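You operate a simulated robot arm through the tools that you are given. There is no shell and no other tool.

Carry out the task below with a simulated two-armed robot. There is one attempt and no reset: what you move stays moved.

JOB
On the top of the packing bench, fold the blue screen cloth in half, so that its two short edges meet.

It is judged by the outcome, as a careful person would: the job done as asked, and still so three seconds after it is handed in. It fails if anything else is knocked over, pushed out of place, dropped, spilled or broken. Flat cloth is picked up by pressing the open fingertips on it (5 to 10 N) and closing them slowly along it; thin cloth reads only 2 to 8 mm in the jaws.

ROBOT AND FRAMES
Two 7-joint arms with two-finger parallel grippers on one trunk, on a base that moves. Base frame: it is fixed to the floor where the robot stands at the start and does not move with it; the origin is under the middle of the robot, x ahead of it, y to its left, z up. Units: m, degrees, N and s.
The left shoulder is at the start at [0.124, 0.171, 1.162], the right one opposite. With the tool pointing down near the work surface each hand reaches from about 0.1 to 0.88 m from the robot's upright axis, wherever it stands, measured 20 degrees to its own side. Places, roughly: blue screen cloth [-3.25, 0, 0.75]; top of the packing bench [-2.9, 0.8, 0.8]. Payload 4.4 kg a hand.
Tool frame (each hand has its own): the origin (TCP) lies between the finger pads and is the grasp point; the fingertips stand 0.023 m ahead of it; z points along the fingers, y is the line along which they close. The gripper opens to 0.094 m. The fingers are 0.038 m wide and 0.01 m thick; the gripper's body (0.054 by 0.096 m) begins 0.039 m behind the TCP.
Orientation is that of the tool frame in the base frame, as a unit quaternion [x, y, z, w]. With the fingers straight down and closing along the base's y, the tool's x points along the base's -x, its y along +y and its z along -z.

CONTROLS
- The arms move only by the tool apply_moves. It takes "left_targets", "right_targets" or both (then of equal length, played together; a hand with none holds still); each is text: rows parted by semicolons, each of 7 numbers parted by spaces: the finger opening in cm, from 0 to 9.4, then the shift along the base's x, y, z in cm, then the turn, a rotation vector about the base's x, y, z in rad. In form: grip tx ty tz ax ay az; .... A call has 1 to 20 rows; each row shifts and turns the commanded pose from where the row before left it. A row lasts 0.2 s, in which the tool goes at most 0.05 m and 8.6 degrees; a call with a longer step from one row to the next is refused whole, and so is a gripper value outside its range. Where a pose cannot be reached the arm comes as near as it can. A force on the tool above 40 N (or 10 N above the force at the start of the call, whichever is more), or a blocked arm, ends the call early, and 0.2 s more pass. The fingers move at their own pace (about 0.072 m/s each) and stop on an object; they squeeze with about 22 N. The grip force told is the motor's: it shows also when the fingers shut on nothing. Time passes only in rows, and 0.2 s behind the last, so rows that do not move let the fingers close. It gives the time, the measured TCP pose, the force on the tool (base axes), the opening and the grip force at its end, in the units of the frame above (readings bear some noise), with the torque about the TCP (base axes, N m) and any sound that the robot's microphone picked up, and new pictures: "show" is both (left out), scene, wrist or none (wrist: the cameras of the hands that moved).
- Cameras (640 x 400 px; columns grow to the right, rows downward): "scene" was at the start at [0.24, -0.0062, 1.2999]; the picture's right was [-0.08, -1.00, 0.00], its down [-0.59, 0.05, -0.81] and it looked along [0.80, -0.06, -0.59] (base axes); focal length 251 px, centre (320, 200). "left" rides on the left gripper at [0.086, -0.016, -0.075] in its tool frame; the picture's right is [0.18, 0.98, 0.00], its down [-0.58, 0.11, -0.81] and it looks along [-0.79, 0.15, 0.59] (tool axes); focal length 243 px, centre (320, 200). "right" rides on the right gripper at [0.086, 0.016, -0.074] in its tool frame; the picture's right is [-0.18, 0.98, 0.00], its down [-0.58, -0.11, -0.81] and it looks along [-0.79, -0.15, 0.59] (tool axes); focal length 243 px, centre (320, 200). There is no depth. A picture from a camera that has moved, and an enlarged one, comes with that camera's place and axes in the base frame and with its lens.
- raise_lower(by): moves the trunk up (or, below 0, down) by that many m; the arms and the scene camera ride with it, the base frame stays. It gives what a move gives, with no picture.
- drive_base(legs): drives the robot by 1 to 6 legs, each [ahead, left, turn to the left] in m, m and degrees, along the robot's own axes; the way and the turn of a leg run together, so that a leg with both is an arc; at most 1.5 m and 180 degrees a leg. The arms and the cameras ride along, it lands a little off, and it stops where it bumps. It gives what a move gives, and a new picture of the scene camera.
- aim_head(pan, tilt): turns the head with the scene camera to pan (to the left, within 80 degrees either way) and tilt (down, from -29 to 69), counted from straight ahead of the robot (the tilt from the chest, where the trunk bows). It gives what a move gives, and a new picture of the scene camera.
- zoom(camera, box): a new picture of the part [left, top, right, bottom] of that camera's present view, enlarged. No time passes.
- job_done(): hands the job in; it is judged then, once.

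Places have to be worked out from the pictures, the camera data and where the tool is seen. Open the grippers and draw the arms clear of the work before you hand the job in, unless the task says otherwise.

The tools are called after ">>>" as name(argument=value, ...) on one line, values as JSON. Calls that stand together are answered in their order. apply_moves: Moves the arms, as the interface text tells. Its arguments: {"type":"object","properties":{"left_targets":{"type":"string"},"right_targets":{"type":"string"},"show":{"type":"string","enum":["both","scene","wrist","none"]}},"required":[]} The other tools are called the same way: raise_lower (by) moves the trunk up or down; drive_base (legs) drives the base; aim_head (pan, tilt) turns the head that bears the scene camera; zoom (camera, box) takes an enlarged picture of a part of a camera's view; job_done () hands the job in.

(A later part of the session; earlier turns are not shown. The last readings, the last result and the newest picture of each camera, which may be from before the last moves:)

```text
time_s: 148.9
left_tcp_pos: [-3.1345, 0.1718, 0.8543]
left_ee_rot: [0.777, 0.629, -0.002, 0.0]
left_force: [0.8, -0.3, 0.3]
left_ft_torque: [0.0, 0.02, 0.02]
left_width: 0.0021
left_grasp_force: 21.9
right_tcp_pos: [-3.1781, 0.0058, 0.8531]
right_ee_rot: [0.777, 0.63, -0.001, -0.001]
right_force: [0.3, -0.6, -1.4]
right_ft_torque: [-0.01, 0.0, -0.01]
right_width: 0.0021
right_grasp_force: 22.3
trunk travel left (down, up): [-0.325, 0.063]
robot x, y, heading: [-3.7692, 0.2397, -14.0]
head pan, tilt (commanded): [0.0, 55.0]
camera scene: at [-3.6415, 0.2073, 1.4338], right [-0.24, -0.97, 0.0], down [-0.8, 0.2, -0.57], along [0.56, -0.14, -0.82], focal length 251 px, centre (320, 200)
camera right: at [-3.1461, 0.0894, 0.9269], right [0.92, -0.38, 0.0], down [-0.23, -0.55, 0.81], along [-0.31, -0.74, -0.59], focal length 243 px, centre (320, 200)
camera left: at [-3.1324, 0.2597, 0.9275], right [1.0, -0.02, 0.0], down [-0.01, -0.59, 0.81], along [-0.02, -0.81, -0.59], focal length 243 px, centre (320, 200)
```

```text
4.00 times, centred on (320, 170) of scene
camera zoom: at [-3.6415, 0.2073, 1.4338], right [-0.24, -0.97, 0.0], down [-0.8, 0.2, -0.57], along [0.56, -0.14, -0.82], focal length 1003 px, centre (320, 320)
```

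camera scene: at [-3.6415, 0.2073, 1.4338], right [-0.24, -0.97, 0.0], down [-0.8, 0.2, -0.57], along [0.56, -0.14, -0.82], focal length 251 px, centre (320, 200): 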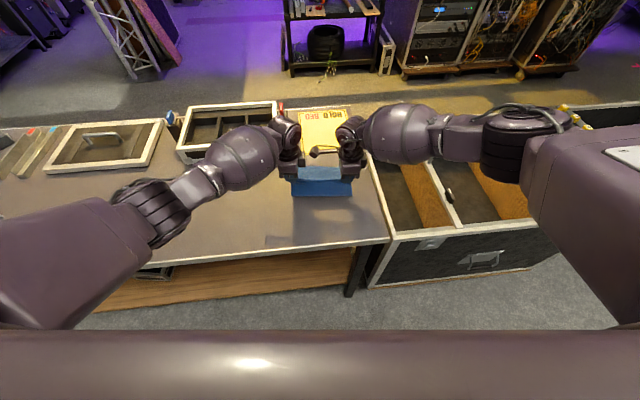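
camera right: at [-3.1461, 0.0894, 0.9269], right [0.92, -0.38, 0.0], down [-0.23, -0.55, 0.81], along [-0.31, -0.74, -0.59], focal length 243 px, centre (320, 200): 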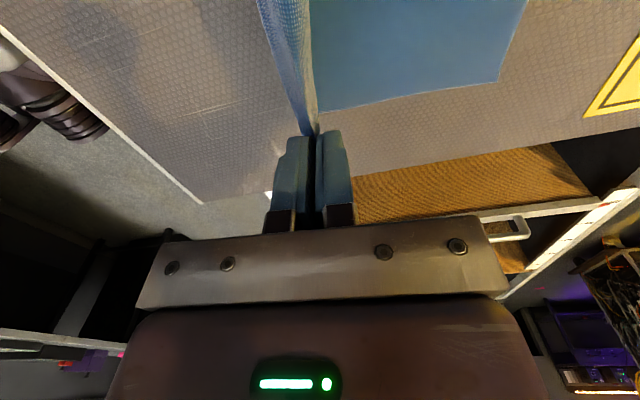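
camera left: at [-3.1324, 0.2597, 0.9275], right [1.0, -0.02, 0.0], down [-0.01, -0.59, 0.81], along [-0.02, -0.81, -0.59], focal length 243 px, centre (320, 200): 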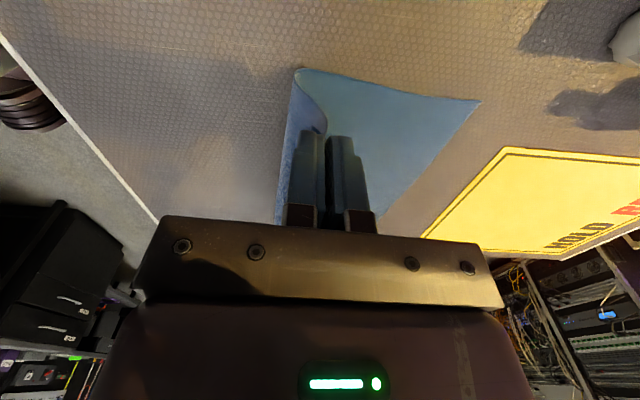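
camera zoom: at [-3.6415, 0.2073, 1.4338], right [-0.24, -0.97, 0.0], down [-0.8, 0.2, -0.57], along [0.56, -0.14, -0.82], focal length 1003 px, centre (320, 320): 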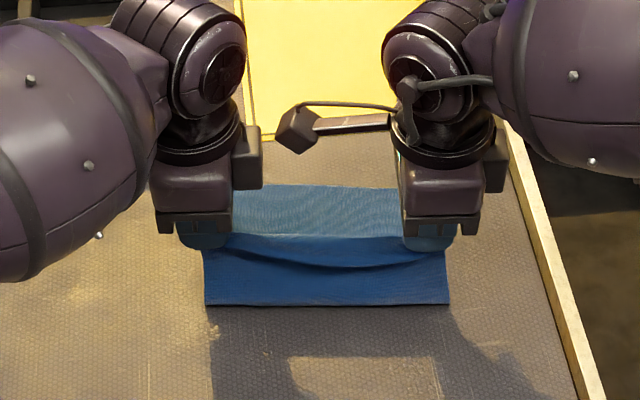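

The fold is going well: far edge unmoved, sheet upright over the fold line. I now do the descending half, ending with the tips a few mm above the bottom layer.

>>> apply_moves(left_targets="0 1.373 -0.368 -0.106 0 0 0; 0 1.331 -0.357 -0.316 0 0 0; 0 1.249 -0.335 -0.516 0 0 0; 0 1.129 -0.303 -0.7 0 0 0; 0 0.974 -0.261 -0.863 0 0 0; 0 0.791 -0.212 -1.0 0 0 0; 0 0.583 -0.156 -1.106 0 0 0; 0 0.356 -0.095 -1.0 0 0 0; 0 0.12 -0.032 -0.6 0 0 0", right_targets="0 1.342 -0.36 -0.106 0 0 0; 0 1.301 -0.349 -0.316 0 0 0; 0 1.221 -0.327 -0.516 0 0 0; 0 1.104 -0.296 -0.7 0 0 0; 0 0.952 -0.255 -0.863 0 0 0; 0 0.773 -0.207 -1.0 0 0 0; 0 0.57 -0.153 -1.106 0 0 0; 0 0.348 -0.093 -0.95 0 0 0; 0 0.117 -0.031 -0.5 0 0 0", show="both")

>>> zoom(camera="scene", box=[260, 110, 380, 210])

>>> zoom(camera="left", box=[200, 40, 440, 190])

>>> zoom(camera="right", box=[200, 40, 440, 190])

```text
time_s: 150.9
left_tcp_pos: [-3.0873, 0.164, 0.8059]
left_ee_rot: [0.778, 0.628, -0.003, 0.001]
left_force: [-1.6, -7.6, 0.0]
left_ft_torque: [-0.14, 0.06, 0.01]
left_width: 0.0018
left_grasp_force: 22.2
left hand out of reach, approached as far as the arm can: row 5, 6, 7, 8, 9
right_tcp_pos: [-3.1282, -0.0104, 0.8143]
right_ee_rot: [0.777, 0.63, 0.0, -0.001]
right_force: [1.7, 7.6, -0.4]
right_ft_torque: [0.12, 0.0, 0.02]
right_width: 0.0021
right_grasp_force: 22.0
right hand out of reach, approached as far as the arm can: row 6, 7, 8, 9
trunk travel left (down, up): [-0.325, 0.063]
robot x, y, heading: [-3.7704, 0.2389, -14.3]
head pan, tilt (commanded): [0.0, 55.0]
camera scene: at [-3.6419, 0.2077, 1.4339], right [-0.24, -0.97, 0.0], down [-0.8, 0.2, -0.57], along [0.56, -0.14, -0.82], focal length 251 px, centre (320, 200)
camera right: at [-3.0968, 0.0729, 0.8884], right [0.92, -0.38, 0.0], down [-0.23, -0.55, 0.81], along [-0.31, -0.74, -0.59], focal length 243 px, centre (320, 200)
camera left: at [-3.0852, 0.252, 0.8797], right [1.0, -0.03, 0.0], down [-0.01, -0.59, 0.81], along [-0.02, -0.81, -0.59], focal length 243 px, centre (320, 200)
```

scene: 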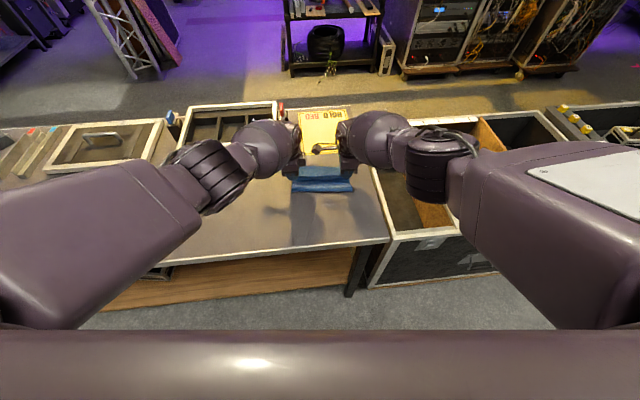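
right: 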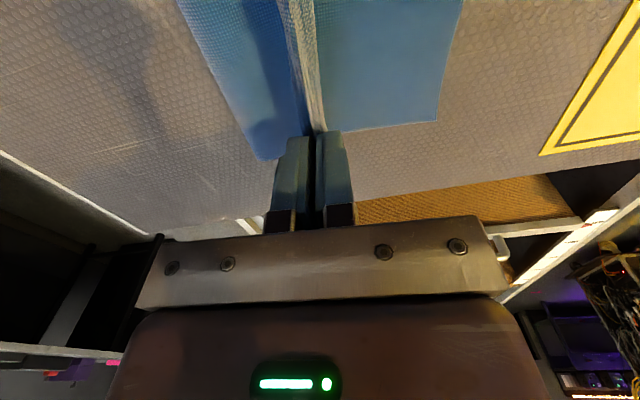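
left: 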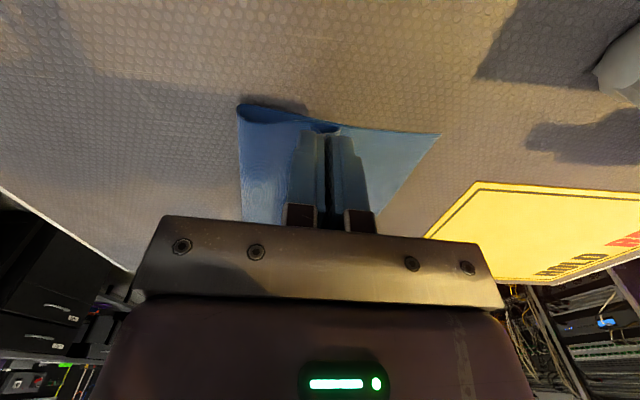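

```text
4.00 times, centred on (320, 160) of scene
camera zoom: at [-3.6419, 0.2077, 1.4339], right [-0.24, -0.97, 0.0], down [-0.8, 0.2, -0.57], along [0.56, -0.14, -0.82], focal length 1003 px, centre (320, 360)
```

zoom: 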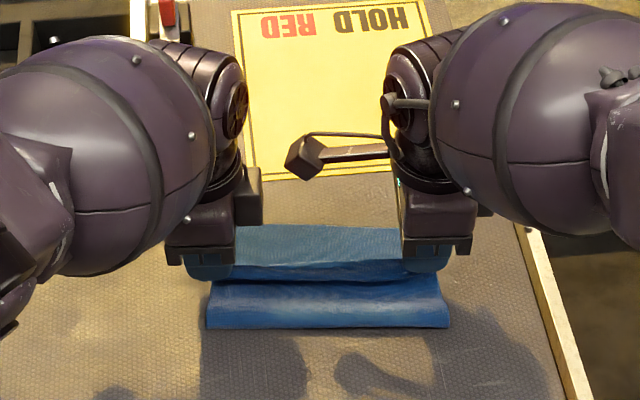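

```text
2.67 times, centred on (320, 115) of left
camera zoom: at [-3.0852, 0.252, 0.8797], right [1.0, -0.03, 0.0], down [-0.01, -0.59, 0.81], along [-0.02, -0.81, -0.59], focal length 647 px, centre (320, 427)
```

zoom: 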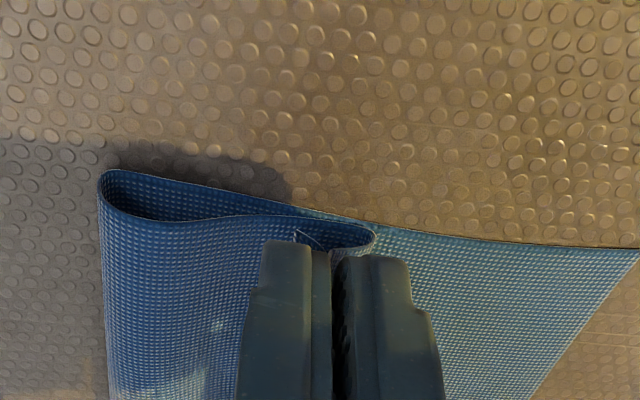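

```text
2.67 times, centred on (320, 115) of right
camera zoom: at [-3.0968, 0.0729, 0.8884], right [0.92, -0.38, 0.0], down [-0.23, -0.55, 0.81], along [-0.31, -0.74, -0.59], focal length 647 px, centre (320, 427)
```

zoom: 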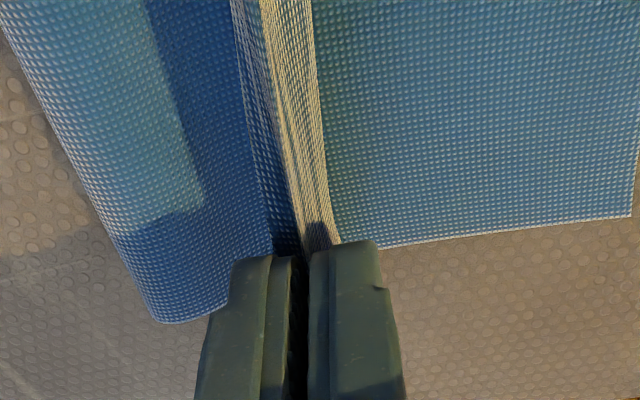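

The arms have reached their limit about 3 cm short. I look down at the gap between my base and the bench to see whether I can creep forward a few cm.

>>> aim_head(pan=0, tilt=69)

>>> aim_head(pan=-25, tilt=60)

```text
time_s: 151.6
left_tcp_pos: [-3.0871, 0.1659, 0.8058]
left_ee_rot: [0.778, 0.629, -0.001, 0.001]
left_force: [-2.7, -9.9, 0.7]
left_ft_torque: [-0.21, 0.04, -0.01]
left_width: 0.0021
left_grasp_force: 22.4
right_tcp_pos: [-3.1291, -0.011, 0.8153]
right_ee_rot: [0.777, 0.63, 0.0, -0.002]
right_force: [2.9, 9.5, -0.2]
right_ft_torque: [0.2, -0.04, -0.02]
right_width: 0.0021
right_grasp_force: 21.9
trunk travel left (down, up): [-0.325, 0.063]
robot x, y, heading: [-3.7712, 0.2372, -13.9]
head pan, tilt (commanded): [0.0, 68.8]
camera scene: at [-3.6575, 0.2113, 1.4185], right [-0.24, -0.97, 0.0], down [-0.9, 0.22, -0.36], along [0.35, -0.09, -0.93], focal length 251 px, centre (320, 200)
```

scene: 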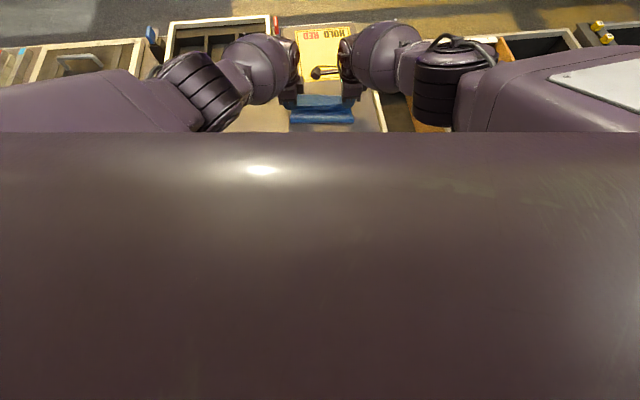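

```text
time_s: 152.5
left_tcp_pos: [-3.0858, 0.1644, 0.8061]
left_ee_rot: [0.777, 0.629, -0.002, 0.0]
left_force: [-2.7, -11.9, 1.5]
left_ft_torque: [-0.25, 0.07, -0.05]
left_width: 0.0016
left_grasp_force: 22.4
right_tcp_pos: [-3.128, -0.0102, 0.8143]
right_ee_rot: [0.777, 0.63, 0.0, 0.0]
right_force: [2.3, 11.4, -1.1]
right_ft_torque: [0.23, -0.02, -0.03]
right_width: 0.0017
right_grasp_force: 22.1
trunk travel left (down, up): [-0.325, 0.063]
robot x, y, heading: [-3.7679, 0.2404, -14.2]
head pan, tilt (commanded): [-25.0, 60.0]
camera scene: at [-3.66, 0.183, 1.4278], right [-0.63, -0.78, 0.0], down [-0.67, 0.54, -0.5], along [0.39, -0.31, -0.87], focal length 251 px, centre (320, 200)
```

scene: 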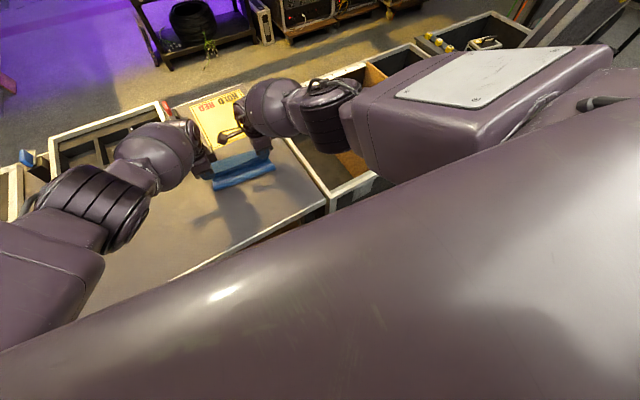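

The gap to the bench is only 5-8 cm, so I won't push the base. Instead I lower the trunk in small steps, lifting the hands first each time, to gain reach; I also bring the hands 8 mm closer to take off the sideways pull in the cloth.

>>> apply_moves(left_targets="0 -0.04 -0.2 0.5 0 0 0; 0 -0.04 -0.19 1 0 0 0; 0 0 0 1.5 0 0 0; 0 0 0 1.5 0 0 0", right_targets="0 0.04 0.2 0.5 0 0 0; 0 0.04 0.19 1 0 0 0; 0 0 0 1.2 0 0 0; 0 0 0 1.0 0 0 0", show="none")

>>> raise_lower(by=-0.04)

```text
time_s: 153.5
left_tcp_pos: [-3.0871, 0.1616, 0.8507]
left_ee_rot: [0.777, 0.629, -0.002, 0.0]
left_force: [-0.2, -1.5, -0.4]
left_ft_torque: [-0.04, -0.02, 0.02]
left_width: 0.0017
left_grasp_force: 22.4
right_tcp_pos: [-3.1267, -0.0082, 0.8526]
right_ee_rot: [0.777, 0.629, -0.001, 0.0]
right_force: [1.1, 0.9, 0.0]
right_ft_torque: [0.02, -0.01, 0.02]
right_width: 0.002
right_grasp_force: 22.1
trunk travel left (down, up): [-0.325, 0.063]
robot x, y, heading: [-3.7686, 0.2349, -13.8]
head pan, tilt (commanded): [-25.0, 60.0]
```

```text
time_s: 154.3
left_tcp_pos: [-3.0877, 0.1624, 0.8127]
left_ee_rot: [0.777, 0.63, -0.001, 0.002]
left_force: [0.1, -0.2, 0.5]
left_ft_torque: [0.0, -0.03, 0.0]
left_width: 0.0022
left_grasp_force: 22.3
right_tcp_pos: [-3.1288, -0.0078, 0.8112]
right_ee_rot: [0.777, 0.629, 0.0, -0.001]
right_force: [-0.1, 0.6, -0.2]
right_ft_torque: [-0.01, -0.02, 0.0]
right_width: 0.0021
right_grasp_force: 21.4
trunk travel left (down, up): [-0.285, 0.103]
robot x, y, heading: [-3.7685, 0.239, -13.9]
head pan, tilt (commanded): [-25.0, 60.0]
```

That works and the sideways pull is gone. I repeat the step twice more.

>>> apply_moves(left_targets="0 0 0 1.4 0 0 0; 0 0 0 1.4 0 0 0; 0 0 0 1.4 0 0 0", right_targets="0 0 0 1.4 0 0 0; 0 0 0 1.4 0 0 0; 0 0 0 1.4 0 0 0", show="none")

>>> raise_lower(by=-0.042)

>>> apply_moves(left_targets="0 0 0 1.4 0 0 0; 0 0 0 1.4 0 0 0; 0 0 0 1.4 0 0 0", right_targets="0 0 0 1.4 0 0 0; 0 0 0 1.4 0 0 0; 0 0 0 1.4 0 0 0", show="none")

>>> raise_lower(by=-0.042)

>>> aim_head(pan=0, tilt=55)

>>> zoom(camera="scene", box=[240, 90, 400, 190])

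```text
time_s: 155.2
left_tcp_pos: [-3.0874, 0.1621, 0.8542]
left_ee_rot: [0.777, 0.63, -0.002, 0.001]
left_force: [-0.9, -0.2, 0.3]
left_ft_torque: [-0.02, 0.0, -0.01]
left_width: 0.0019
left_grasp_force: 21.9
right_tcp_pos: [-3.1279, -0.0068, 0.855]
right_ee_rot: [0.777, 0.63, -0.001, -0.002]
right_force: [-0.3, 0.3, 0.4]
right_ft_torque: [0.04, 0.01, -0.03]
right_width: 0.0018
right_grasp_force: 21.6
trunk travel left (down, up): [-0.285, 0.103]
robot x, y, heading: [-3.7705, 0.2397, -13.8]
head pan, tilt (commanded): [-25.0, 60.0]
```

```text
time_s: 156.0
left_tcp_pos: [-3.0879, 0.1598, 0.8139]
left_ee_rot: [0.777, 0.629, -0.001, 0.002]
left_force: [0.2, -0.5, 0.5]
left_ft_torque: [0.03, -0.05, -0.02]
left_width: 0.0022
left_grasp_force: 21.4
right_tcp_pos: [-3.1281, -0.0083, 0.8134]
right_ee_rot: [0.777, 0.63, 0.001, 0.0]
right_force: [0.0, 0.7, 0.5]
right_ft_torque: [0.0, -0.01, 0.01]
right_width: 0.0022
right_grasp_force: 22.2
trunk travel left (down, up): [-0.243, 0.145]
robot x, y, heading: [-3.7691, 0.233, -13.9]
head pan, tilt (commanded): [-25.0, 60.0]
```

```text
time_s: 156.8
left_tcp_pos: [-3.0876, 0.1613, 0.8529]
left_ee_rot: [0.777, 0.63, -0.002, 0.0]
left_force: [0.7, 0.1, -0.6]
left_ft_torque: [0.02, -0.02, -0.02]
left_width: 0.002
left_grasp_force: 21.9
right_tcp_pos: [-3.1288, -0.0079, 0.8546]
right_ee_rot: [0.777, 0.629, 0.0, 0.0]
right_force: [0.0, 0.7, 0.7]
right_ft_torque: [0.02, 0.01, -0.01]
right_width: 0.0021
right_grasp_force: 22.1
trunk travel left (down, up): [-0.243, 0.145]
robot x, y, heading: [-3.7676, 0.2386, -13.9]
head pan, tilt (commanded): [-25.0, 60.0]
```

```text
time_s: 157.7
left_tcp_pos: [-3.0894, 0.1613, 0.8122]
left_ee_rot: [0.777, 0.629, -0.001, 0.002]
left_force: [-0.2, 0.2, 0.7]
left_ft_torque: [0.02, -0.05, 0.0]
left_width: 0.0021
left_grasp_force: 21.8
right_tcp_pos: [-3.1283, -0.0082, 0.8145]
right_ee_rot: [0.777, 0.63, 0.001, 0.0]
right_force: [0.0, -0.1, 0.4]
right_ft_torque: [0.02, -0.03, -0.01]
right_width: 0.0022
right_grasp_force: 22.2
trunk travel left (down, up): [-0.201, 0.187]
robot x, y, heading: [-3.7722, 0.2351, -13.9]
head pan, tilt (commanded): [-25.0, 60.0]
```

```text
time_s: 158.5
left_tcp_pos: [-3.0897, 0.1615, 0.8109]
left_ee_rot: [0.777, 0.63, -0.001, 0.0]
left_force: [-1.3, 0.8, 0.4]
left_ft_torque: [0.0, -0.01, 0.02]
left_width: 0.0019
left_grasp_force: 21.9
right_tcp_pos: [-3.1283, -0.0073, 0.8122]
right_ee_rot: [0.777, 0.63, -0.001, -0.001]
right_force: [0.7, 0.1, 0.4]
right_ft_torque: [-0.05, -0.02, 0.02]
right_width: 0.0021
right_grasp_force: 21.6
trunk travel left (down, up): [-0.201, 0.187]
robot x, y, heading: [-3.7704, 0.2413, -13.9]
head pan, tilt (commanded): [0.0, 55.0]
camera scene: at [-3.5748, 0.1907, 1.3026], right [-0.24, -0.97, 0.0], down [-0.79, 0.2, -0.57], along [0.56, -0.14, -0.82], focal length 251 px, centre (320, 200)
```

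scene: 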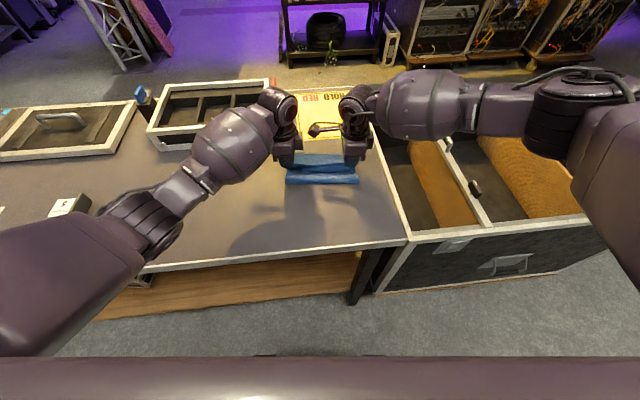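

```text
4.00 times, centred on (320, 140) of scene
camera zoom: at [-3.5748, 0.1907, 1.3026], right [-0.24, -0.97, 0.0], down [-0.79, 0.2, -0.57], along [0.56, -0.14, -0.82], focal length 1003 px, centre (320, 440)
```

zoom: 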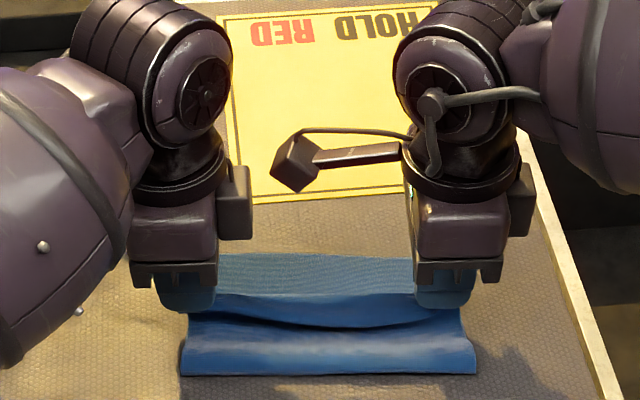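

The fold is intact, with better reach now. I move both hands the last 3 cm ahead and down, to lay the edge over the far edge.

>>> apply_moves(left_targets="0 0.66 -0.18 -0.2 0 0 0; 0 0.66 -0.18 -0.3 0 0 0; 0 0.66 -0.18 -0.4 0 0 0; 0 0.66 -0.18 -0.5 0 0 0; 0 0.64 -0.16 -0.5 0 0 0", right_targets="0 0.56 -0.15 -0.2 0 0 0; 0 0.56 -0.15 -0.3 0 0 0; 0 0.56 -0.15 -0.4 0 0 0; 0 0.56 -0.15 -0.6 0 0 0; 0 0.56 -0.15 -0.55 0 0 0", show="both")

>>> zoom(camera="left", box=[160, 40, 480, 240])

>>> zoom(camera="right", box=[160, 0, 480, 200])

>>> zoom(camera="scene", box=[260, 90, 380, 190])

```text
time_s: 159.7
left_tcp_pos: [-3.0551, 0.1524, 0.792]
left_ee_rot: [0.778, 0.629, -0.002, 0.0]
left_force: [1.3, 0.4, 0.5]
left_ft_torque: [0.0, -0.03, -0.04]
left_width: 0.0019
left_grasp_force: 21.8
right_tcp_pos: [-3.1005, -0.0155, 0.7897]
right_ee_rot: [0.777, 0.629, -0.001, -0.001]
right_force: [1.3, -0.1, 0.2]
right_ft_torque: [0.02, 0.0, 0.02]
right_width: 0.0021
right_grasp_force: 22.6
trunk travel left (down, up): [-0.201, 0.187]
robot x, y, heading: [-3.7716, 0.237, -14.2]
head pan, tilt (commanded): [0.0, 55.0]
camera scene: at [-3.5746, 0.1907, 1.3026], right [-0.24, -0.97, 0.0], down [-0.8, 0.2, -0.57], along [0.56, -0.14, -0.82], focal length 251 px, centre (320, 200)
camera right: at [-3.0679, 0.068, 0.8646], right [0.92, -0.38, 0.0], down [-0.23, -0.55, 0.81], along [-0.31, -0.74, -0.59], focal length 243 px, centre (320, 200)
camera left: at [-3.053, 0.2404, 0.8653], right [1.0, -0.02, 0.0], down [-0.01, -0.59, 0.81], along [-0.02, -0.81, -0.59], focal length 243 px, centre (320, 200)
```

scene: 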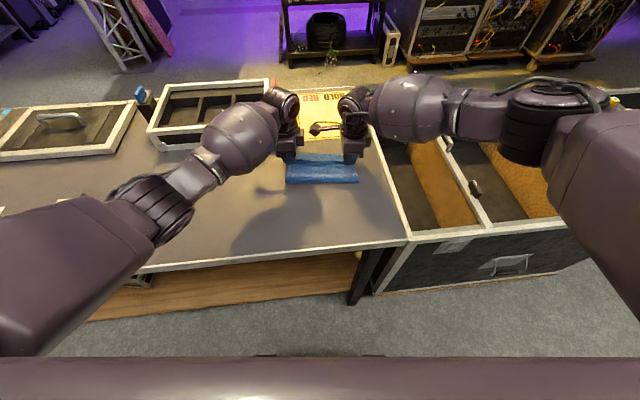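
right: 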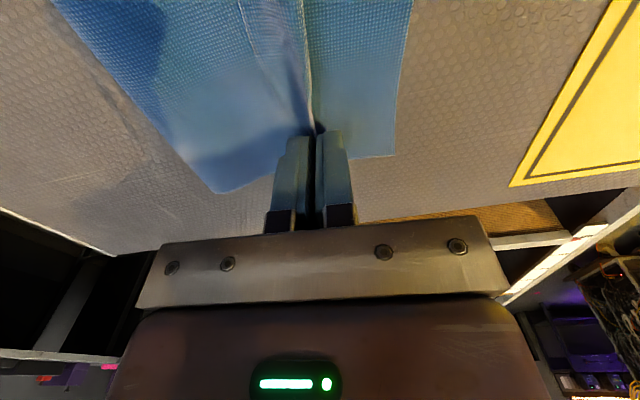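
left: 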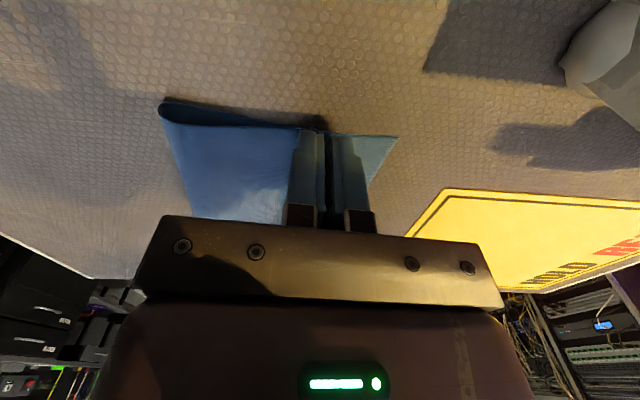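

```text
2.00 times, centred on (320, 140) of left
camera zoom: at [-3.053, 0.2404, 0.8653], right [1.0, -0.02, 0.0], down [-0.01, -0.59, 0.81], along [-0.02, -0.81, -0.59], focal length 485 px, centre (320, 320)
```

zoom: 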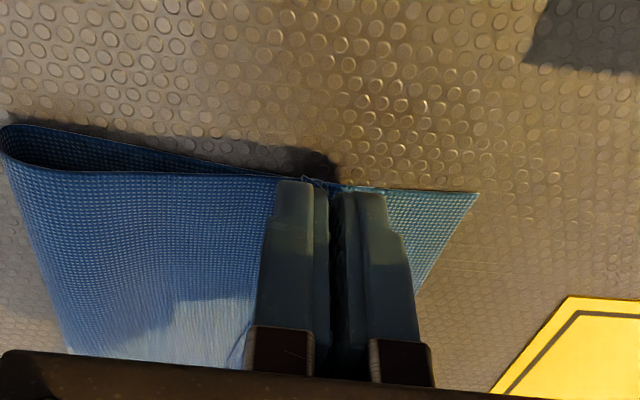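

```text
2.00 times, centred on (320, 100) of right
camera zoom: at [-3.0679, 0.068, 0.8646], right [0.92, -0.38, 0.0], down [-0.23, -0.55, 0.81], along [-0.31, -0.74, -0.59], focal length 485 px, centre (320, 400)
```

zoom: 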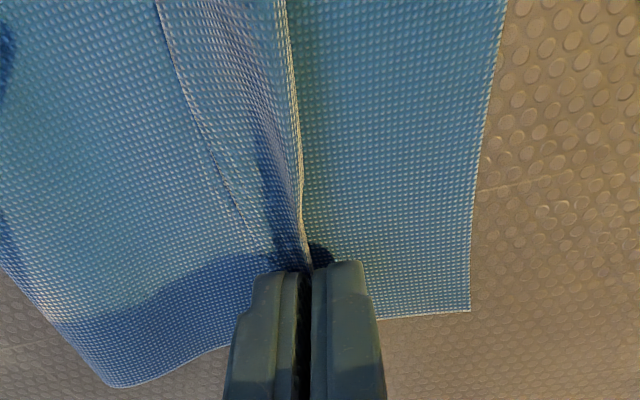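

```text
4.00 times, centred on (320, 140) of scene
camera zoom: at [-3.5746, 0.1907, 1.3026], right [-0.24, -0.97, 0.0], down [-0.8, 0.2, -0.57], along [0.56, -0.14, -0.82], focal length 1003 px, centre (320, 440)
```

zoom: 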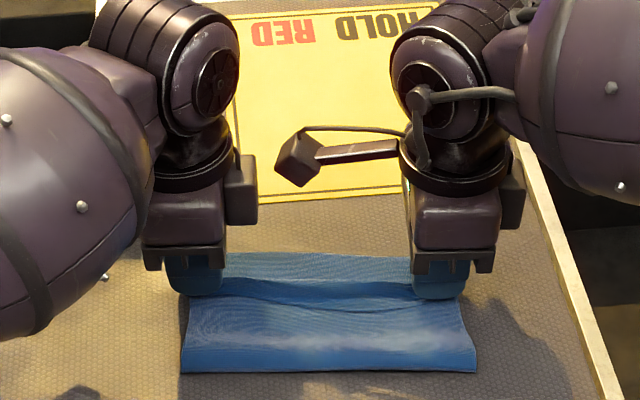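

The fold lies well, with the near-edge flap lying back on top as I expected. I release gently: open a little, then lift straight up, and look at how the edge settles.

>>> apply_moves(left_targets="0.8 0 0 0.1 0 0 0; 1.6 0 0 0.3 0 0 0; 2.4 0 0 0.6 0 0 0; 3.0 0 0 1.0 0 0 0; 3.0 0 0 1.5 0 0 0; 3.0 0 0 2 0 0 0; 3.0 0 0 2 0 0 0; 3.0 0 0 2 0 0 0", right_targets="0.8 0 0 0.2 0 0 0; 1.6 0 0 0.3 0 0 0; 2.4 0 0 0.6 0 0 0; 3.0 0 0 1.0 0 0 0; 3.0 0 0 1.5 0 0 0; 3.0 0 0 2 0 0 0; 3.0 0 0 2 0 0 0; 3.0 0 0 2 0 0 0", show="both")

>>> zoom(camera="scene", box=[260, 90, 380, 190])

>>> zoom(camera="left", box=[160, 0, 480, 200])

>>> zoom(camera="right", box=[160, 0, 480, 200])

```text
time_s: 161.5
left_tcp_pos: [-3.055, 0.1531, 0.8875]
left_ee_rot: [0.777, 0.629, -0.001, 0.001]
left_force: [-0.3, 0.0, 0.4]
left_ft_torque: [0.0, 0.01, 0.0]
left_width: 0.0301
left_grasp_force: 0.1
right_tcp_pos: [-3.1005, -0.0148, 0.8881]
right_ee_rot: [0.777, 0.63, -0.001, -0.001]
right_force: [0.1, -0.2, -0.2]
right_ft_torque: [0.01, -0.05, 0.01]
right_width: 0.0301
right_grasp_force: 0.1
trunk travel left (down, up): [-0.201, 0.187]
robot x, y, heading: [-3.7691, 0.239, -14.1]
head pan, tilt (commanded): [0.0, 55.0]
camera scene: at [-3.5754, 0.1909, 1.3028], right [-0.24, -0.97, 0.0], down [-0.79, 0.2, -0.57], along [0.56, -0.14, -0.82], focal length 251 px, centre (320, 200)
camera right: at [-3.0681, 0.0679, 0.9618], right [0.92, -0.38, 0.0], down [-0.23, -0.55, 0.81], along [-0.31, -0.74, -0.59], focal length 243 px, centre (320, 200)
camera left: at [-3.0531, 0.2409, 0.9615], right [1.0, -0.02, 0.0], down [-0.01, -0.59, 0.81], along [-0.02, -0.81, -0.59], focal length 243 px, centre (320, 200)
```

scene: 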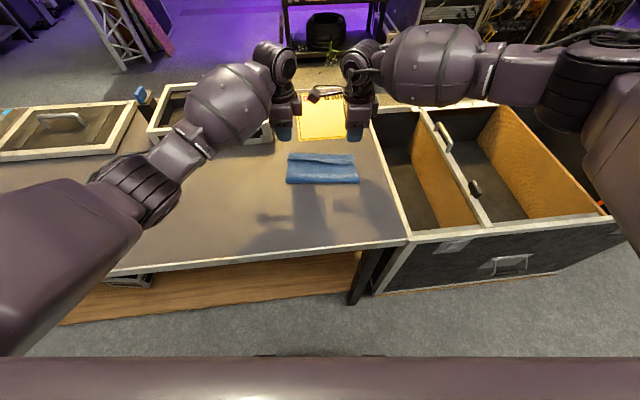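
right: 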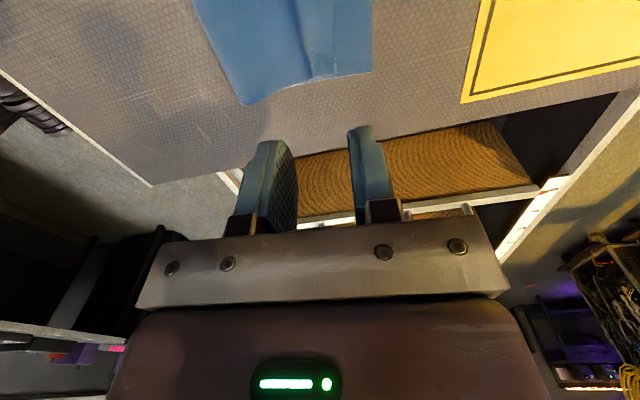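
left: 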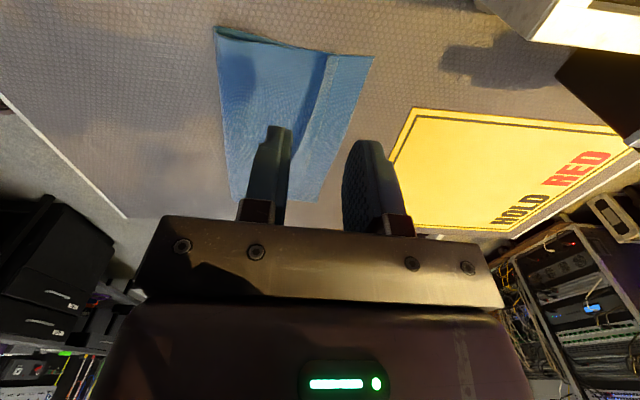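

```text
4.00 times, centred on (320, 140) of scene
camera zoom: at [-3.5754, 0.1909, 1.3028], right [-0.24, -0.97, 0.0], down [-0.79, 0.2, -0.57], along [0.56, -0.14, -0.82], focal length 1003 px, centre (320, 440)
```

zoom: 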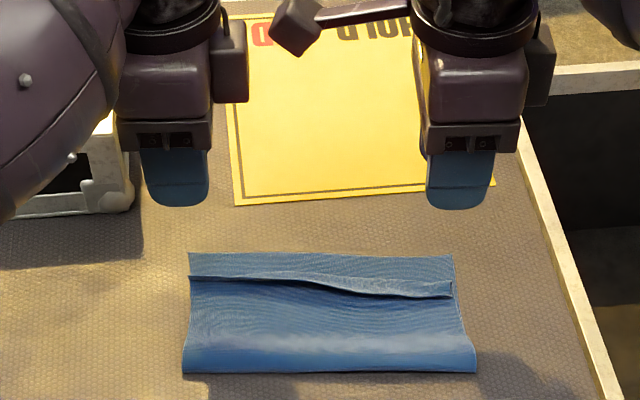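

```text
2.00 times, centred on (320, 100) of left
camera zoom: at [-3.0531, 0.2409, 0.9615], right [1.0, -0.02, 0.0], down [-0.01, -0.59, 0.81], along [-0.02, -0.81, -0.59], focal length 485 px, centre (320, 400)
```

zoom: 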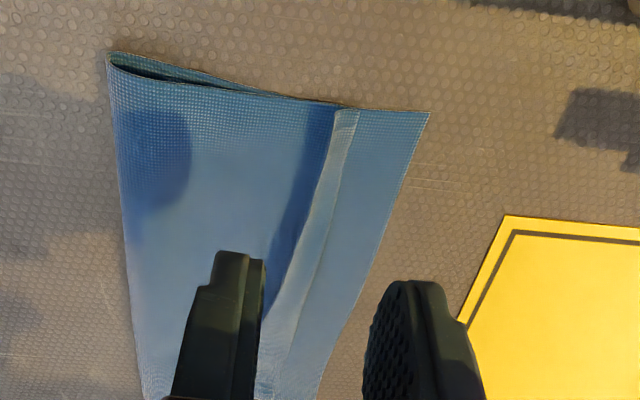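

```text
2.00 times, centred on (320, 100) of right
camera zoom: at [-3.0681, 0.0679, 0.9618], right [0.92, -0.38, 0.0], down [-0.23, -0.55, 0.81], along [-0.31, -0.74, -0.59], focal length 485 px, centre (320, 400)
```

zoom: 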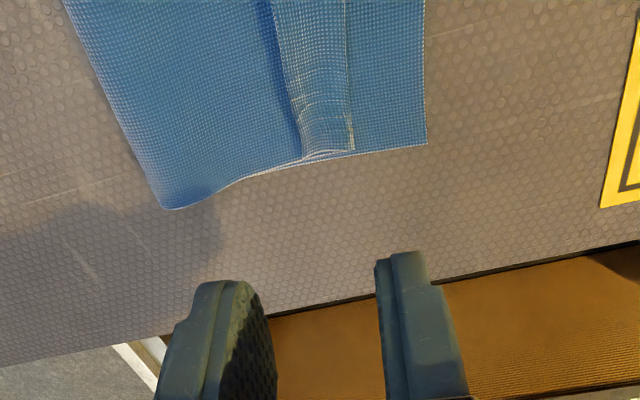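

The fold holds. A narrow band near the far edge seems to be the flap turned back on top; I zoom in to see it.

>>> zoom(camera="scene", box=[280, 145, 365, 190])

>>> zoom(camera="right", box=[220, 0, 400, 110])

>>> zoom(camera="left", box=[200, 10, 400, 135])

```text
7.53 times, centred on (322, 168) of scene
camera zoom: at [-3.5754, 0.1909, 1.3028], right [-0.24, -0.97, 0.0], down [-0.79, 0.2, -0.57], along [0.56, -0.14, -0.82], focal length 1888 px, centre (301, 445)
```

zoom: 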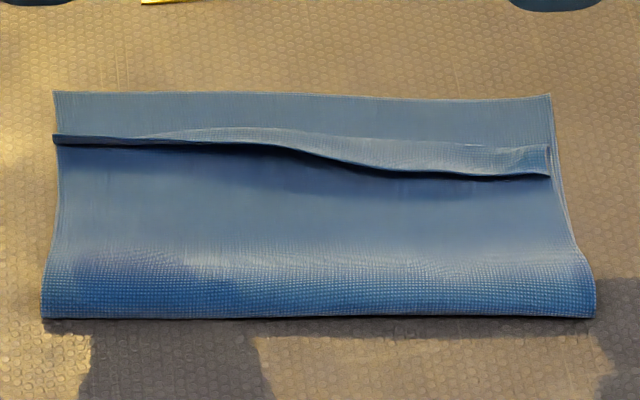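

```text
3.56 times, centred on (310, 55) of right
camera zoom: at [-3.0681, 0.0679, 0.9618], right [0.92, -0.38, 0.0], down [-0.23, -0.55, 0.81], along [-0.31, -0.74, -0.59], focal length 863 px, centre (356, 716)
```

zoom: 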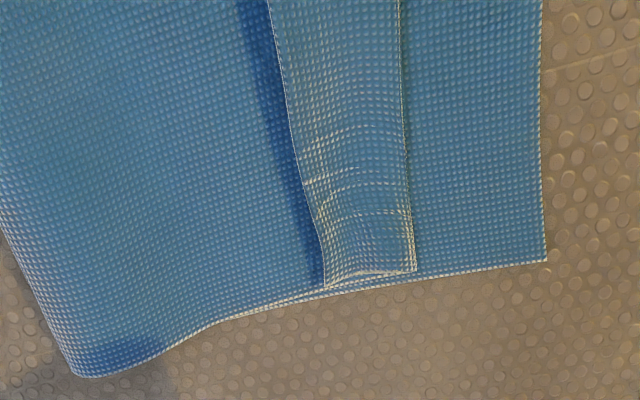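

```text
3.20 times, centred on (300, 72) of left
camera zoom: at [-3.0531, 0.2409, 0.9615], right [1.0, -0.02, 0.0], down [-0.01, -0.59, 0.81], along [-0.02, -0.81, -0.59], focal length 776 px, centre (384, 608)
```

zoom: 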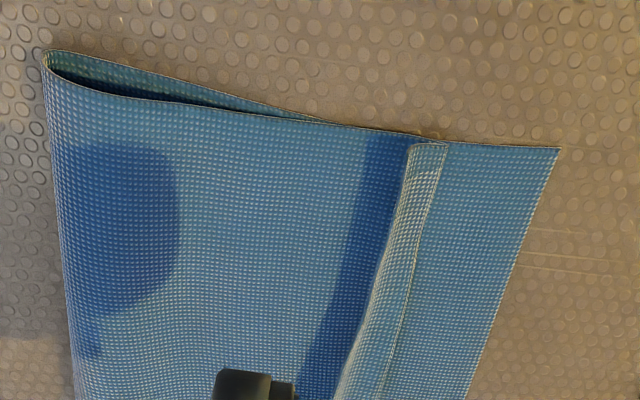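

I bring the left hand out beside the cloth and lower so its camera sees the band's side profile.

>>> apply_moves(left_targets="3 -0.27 2.36 0 0 0 0; 3 -0.27 2.36 -1.0 0 0 0; 3 -0.27 2.36 -2.0 0 0 0; 3 -0.27 2.36 -2.7 0 0 0", show="wrist")

>>> zoom(camera="left", box=[240, 60, 480, 210])

```text
time_s: 162.5
left_tcp_pos: [-3.065, 0.2475, 0.8298]
left_ee_rot: [0.777, 0.629, -0.002, 0.0]
left_force: [0.3, 0.1, -0.5]
left_ft_torque: [-0.02, 0.02, -0.01]
left_width: 0.03
left_grasp_force: 0.1
right_tcp_pos: [-3.099, -0.0156, 0.886]
right_ee_rot: [0.777, 0.63, -0.001, -0.001]
right_force: [1.2, -0.4, 0.0]
right_ft_torque: [-0.02, 0.02, 0.0]
right_width: 0.03
right_grasp_force: 0.0
trunk travel left (down, up): [-0.201, 0.187]
robot x, y, heading: [-3.7703, 0.2388, -14.2]
head pan, tilt (commanded): [0.0, 55.0]
camera left: at [-3.0625, 0.3354, 0.9031], right [1.0, -0.02, 0.0], down [-0.01, -0.59, 0.81], along [-0.02, -0.81, -0.59], focal length 243 px, centre (320, 200)
```

left: 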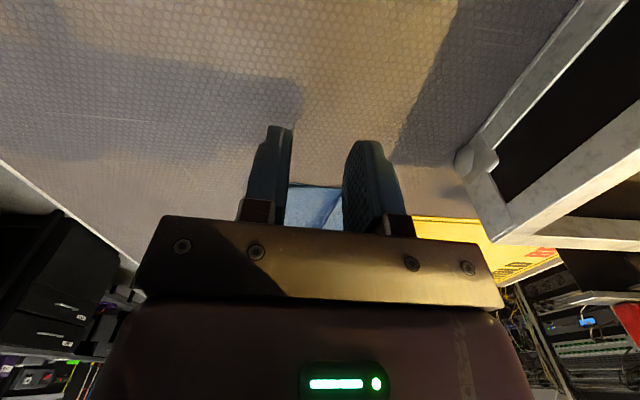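

```text
2.67 times, centred on (360, 135) of left
camera zoom: at [-3.0625, 0.3354, 0.9031], right [1.0, -0.02, 0.0], down [-0.01, -0.59, 0.81], along [-0.02, -0.81, -0.59], focal length 647 px, centre (213, 373)
```

zoom: 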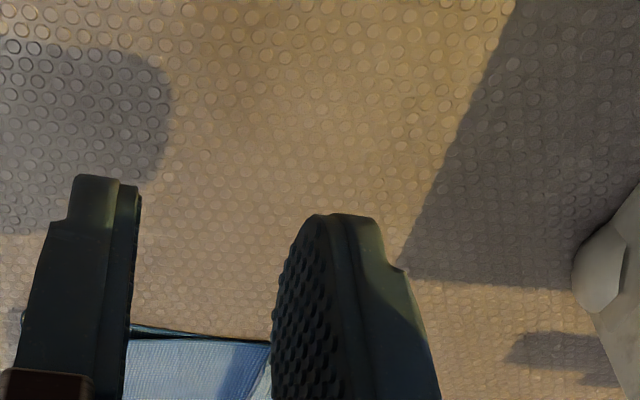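

The fingers block that view. Either way, sweeping a closed fingertip forward just above the top layer will catch the turned-back edge and flip it out to the far edge. I place both closed hands behind the band first.

>>> apply_moves(left_targets="0 0 0 2 0 0 0; 0 -0.51 -2.8 0 0 0 0; 0 -0.51 -2.8 0 0 0 0; 0 -0.51 -2.8 0 0 0 0; 0 0 0 -2 0 0 0; 0 0 0 -2 0 0 0; 0 0 0 -1.2 0 0 0", right_targets="0 -1.07 0.435 0 0 0 0; 0 -1.07 0.435 0 0 0 0; 0 -1.07 0.435 0 0 0 0; 0 -1.07 0.435 0 0 0 0; 0 0 0 -3 0 0 0; 0 0 0 -3 0 0 0; 0 0 0 -2.8 0 0 0", show="both")

>>> zoom(camera="right", box=[200, 0, 440, 150])

>>> zoom(camera="left", box=[200, 40, 440, 190])

```text
time_s: 164.1
left_tcp_pos: [-3.0814, 0.1636, 0.7965]
left_ee_rot: [0.777, 0.63, -0.002, 0.001]
left_force: [-0.2, 1.0, -0.3]
left_ft_torque: [0.0, 0.01, 0.02]
left_width: 0.0001
left_grasp_force: 21.9
right_tcp_pos: [-3.1432, 0.0023, 0.7983]
right_ee_rot: [0.777, 0.63, -0.001, -0.002]
right_force: [0.3, 0.5, 0.8]
right_ft_torque: [0.03, 0.01, 0.02]
right_width: 0.0
right_grasp_force: 22.1
trunk travel left (down, up): [-0.201, 0.187]
robot x, y, heading: [-3.7697, 0.2414, -14.0]
head pan, tilt (commanded): [0.0, 55.0]
camera scene: at [-3.5741, 0.1906, 1.3024], right [-0.24, -0.97, 0.0], down [-0.8, 0.2, -0.57], along [0.56, -0.14, -0.82], focal length 251 px, centre (320, 200)
camera right: at [-3.1104, 0.0856, 0.8726], right [0.92, -0.38, 0.0], down [-0.22, -0.55, 0.81], along [-0.31, -0.74, -0.59], focal length 243 px, centre (320, 200)
camera left: at [-3.0788, 0.2504, 0.8701], right [1.0, -0.02, 0.0], down [-0.01, -0.59, 0.81], along [-0.02, -0.81, -0.59], focal length 243 px, centre (320, 200)
```

scene: 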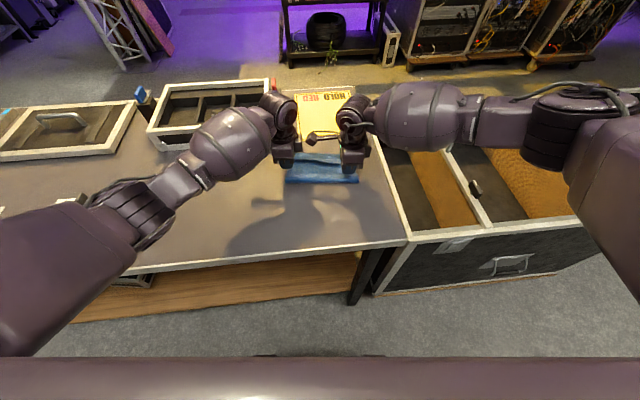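
right: 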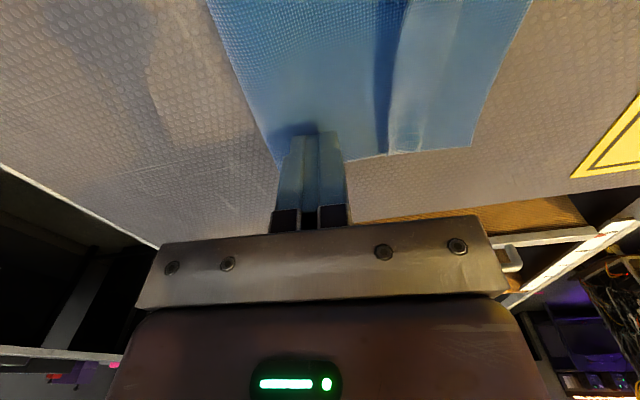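
left: 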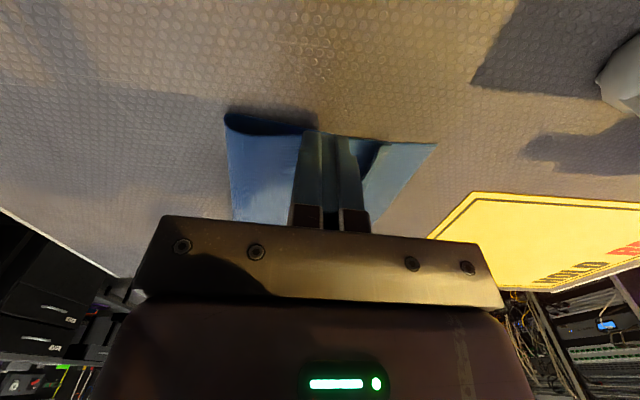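

```text
2.67 times, centred on (320, 75) of right
camera zoom: at [-3.1104, 0.0856, 0.8726], right [0.92, -0.38, 0.0], down [-0.22, -0.55, 0.81], along [-0.31, -0.74, -0.59], focal length 647 px, centre (320, 533)
```

zoom: 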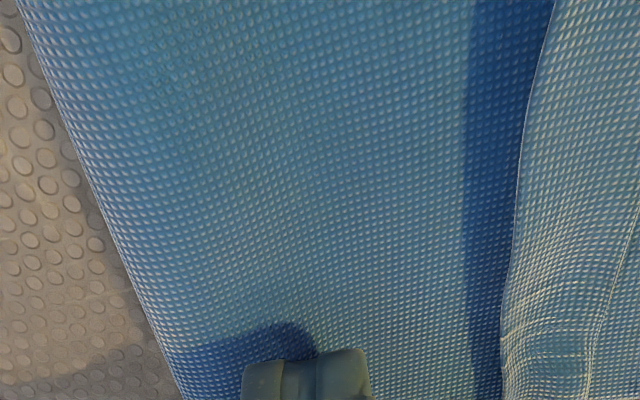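

```text
2.67 times, centred on (320, 115) of left
camera zoom: at [-3.0788, 0.2504, 0.8701], right [1.0, -0.02, 0.0], down [-0.01, -0.59, 0.81], along [-0.02, -0.81, -0.59], focal length 647 px, centre (320, 427)
```

zoom: 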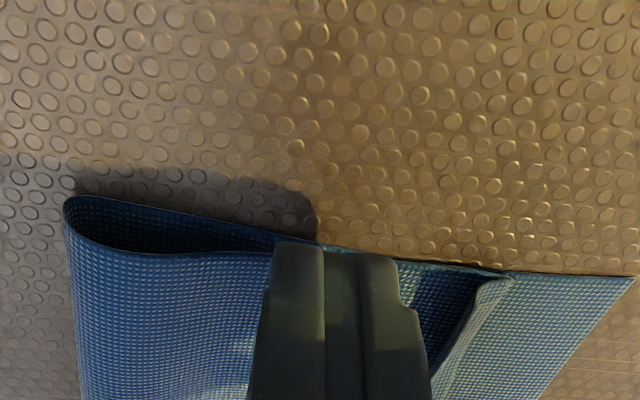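

Now the left view clearly shows the flap hinged near the far edge with its free edge raised toward me. I lower the closed tips to just above the top layer and sweep both ahead to flip it over.

>>> apply_moves(left_targets="0 0 0 -0.5 0 0 0; 0 0 0 -0.3 0 0 0; 0 0.64 -0.158 0 0 0 0; 0 0.64 -0.158 0 0 0 0; 0 0.64 -0.158 0 0 0 0; 0 0.64 -0.158 0 0 0 0; 0 0.64 -0.158 0 0 0 0; 0 0.64 -0.158 0 0 0 0; 0 0.64 -0.158 0 0 0 0; 0 0.64 -0.158 0 0 0 0; 0 0.64 -0.158 0 0 0 0; 0 0.64 -0.158 0 0 0 0", right_targets="0 0 0 -0.5 0 0 0; 0 0 0 -0.4 0 0 0; 0 0.737 -0.182 0 0 0 0; 0 0.737 -0.182 0 0 0 0; 0 0.737 -0.182 0 0 0 0; 0 0.737 -0.182 0 0 0 0; 0 0.737 -0.182 0 0 0 0; 0 0.737 -0.182 0 0 0 0; 0 0.737 -0.182 0 0 0 0; 0 0.737 -0.182 0 0 0 0; 0 0.737 -0.182 0 0 0 0; 0 0.737 -0.182 0 0 0 0", show="both")

>>> zoom(camera="scene", box=[260, 90, 380, 190])

>>> zoom(camera="left", box=[160, 40, 480, 240])

>>> zoom(camera="right", box=[160, 0, 480, 200])

```text
time_s: 166.7
left_tcp_pos: [-3.017, 0.147, 0.789]
left_ee_rot: [0.777, 0.63, -0.002, -0.001]
left_force: [-0.1, -0.9, -0.2]
left_ft_torque: [-0.01, -0.01, -0.04]
left_width: 0.0
left_grasp_force: 22.2
right_tcp_pos: [-3.0684, -0.0156, 0.7901]
right_ee_rot: [0.776, 0.631, -0.001, 0.0]
right_force: [0.2, 0.5, -0.1]
right_ft_torque: [-0.02, 0.02, 0.02]
right_width: 0.0
right_grasp_force: 22.0
trunk travel left (down, up): [-0.201, 0.187]
robot x, y, heading: [-3.7703, 0.2407, -13.9]
head pan, tilt (commanded): [0.0, 55.0]
camera scene: at [-3.5746, 0.1907, 1.3026], right [-0.24, -0.97, 0.0], down [-0.8, 0.2, -0.57], along [0.56, -0.14, -0.82], focal length 251 px, centre (320, 200)
camera right: at [-3.0367, 0.0677, 0.864], right [0.92, -0.38, 0.0], down [-0.22, -0.55, 0.81], along [-0.31, -0.74, -0.59], focal length 243 px, centre (320, 200)
camera left: at [-3.0147, 0.2345, 0.8635], right [1.0, -0.03, 0.0], down [-0.01, -0.59, 0.81], along [-0.02, -0.81, -0.59], focal length 243 px, centre (320, 200)
```

scene: 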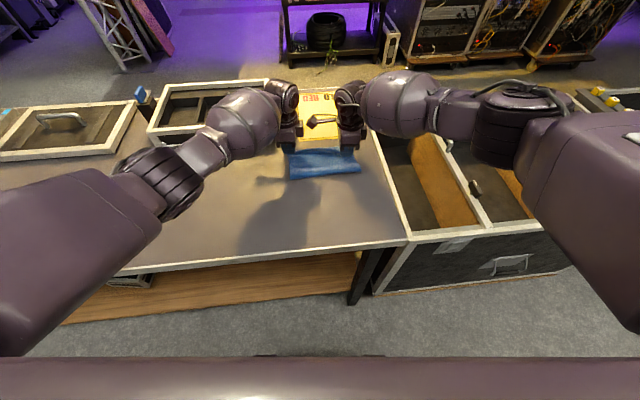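
right: 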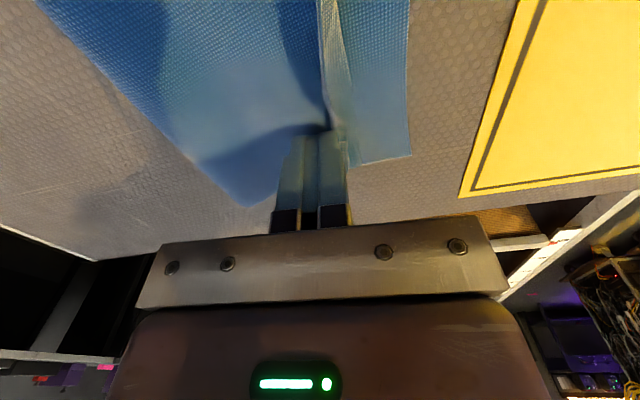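
left: 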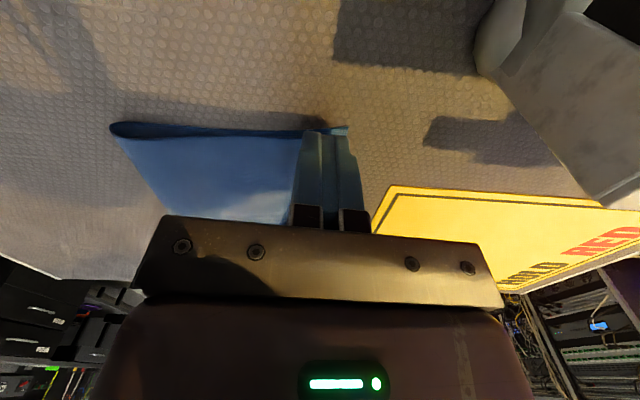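

```text
4.00 times, centred on (320, 140) of scene
camera zoom: at [-3.5746, 0.1907, 1.3026], right [-0.24, -0.97, 0.0], down [-0.8, 0.2, -0.57], along [0.56, -0.14, -0.82], focal length 1003 px, centre (320, 440)
```

zoom: 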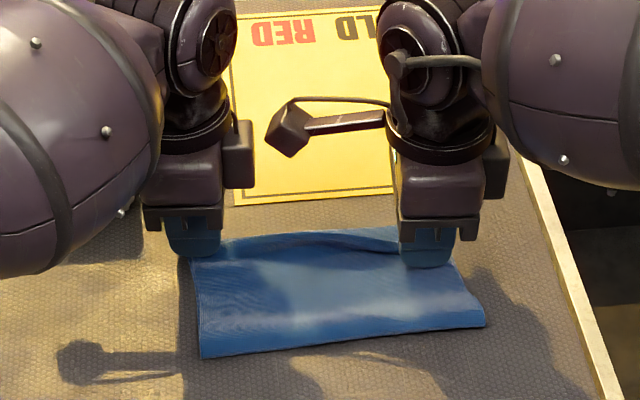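

```text
2.00 times, centred on (320, 140) of left
camera zoom: at [-3.0147, 0.2345, 0.8635], right [1.0, -0.03, 0.0], down [-0.01, -0.59, 0.81], along [-0.02, -0.81, -0.59], focal length 485 px, centre (320, 320)
```

zoom: 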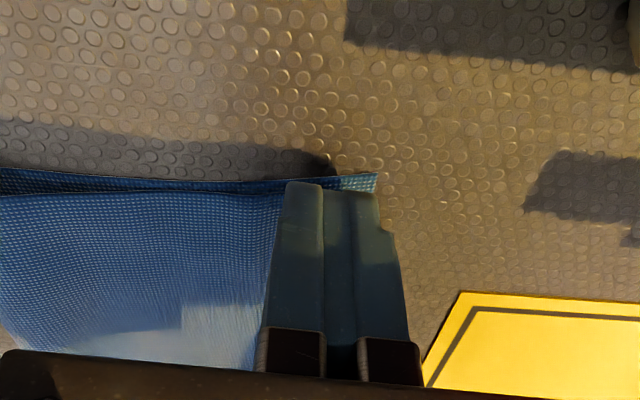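

```text
2.00 times, centred on (320, 100) of right
camera zoom: at [-3.0367, 0.0677, 0.864], right [0.92, -0.38, 0.0], down [-0.22, -0.55, 0.81], along [-0.31, -0.74, -0.59], focal length 485 px, centre (320, 400)
```

zoom: 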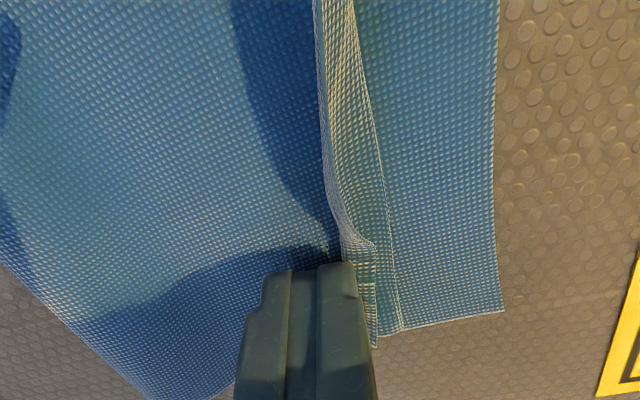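

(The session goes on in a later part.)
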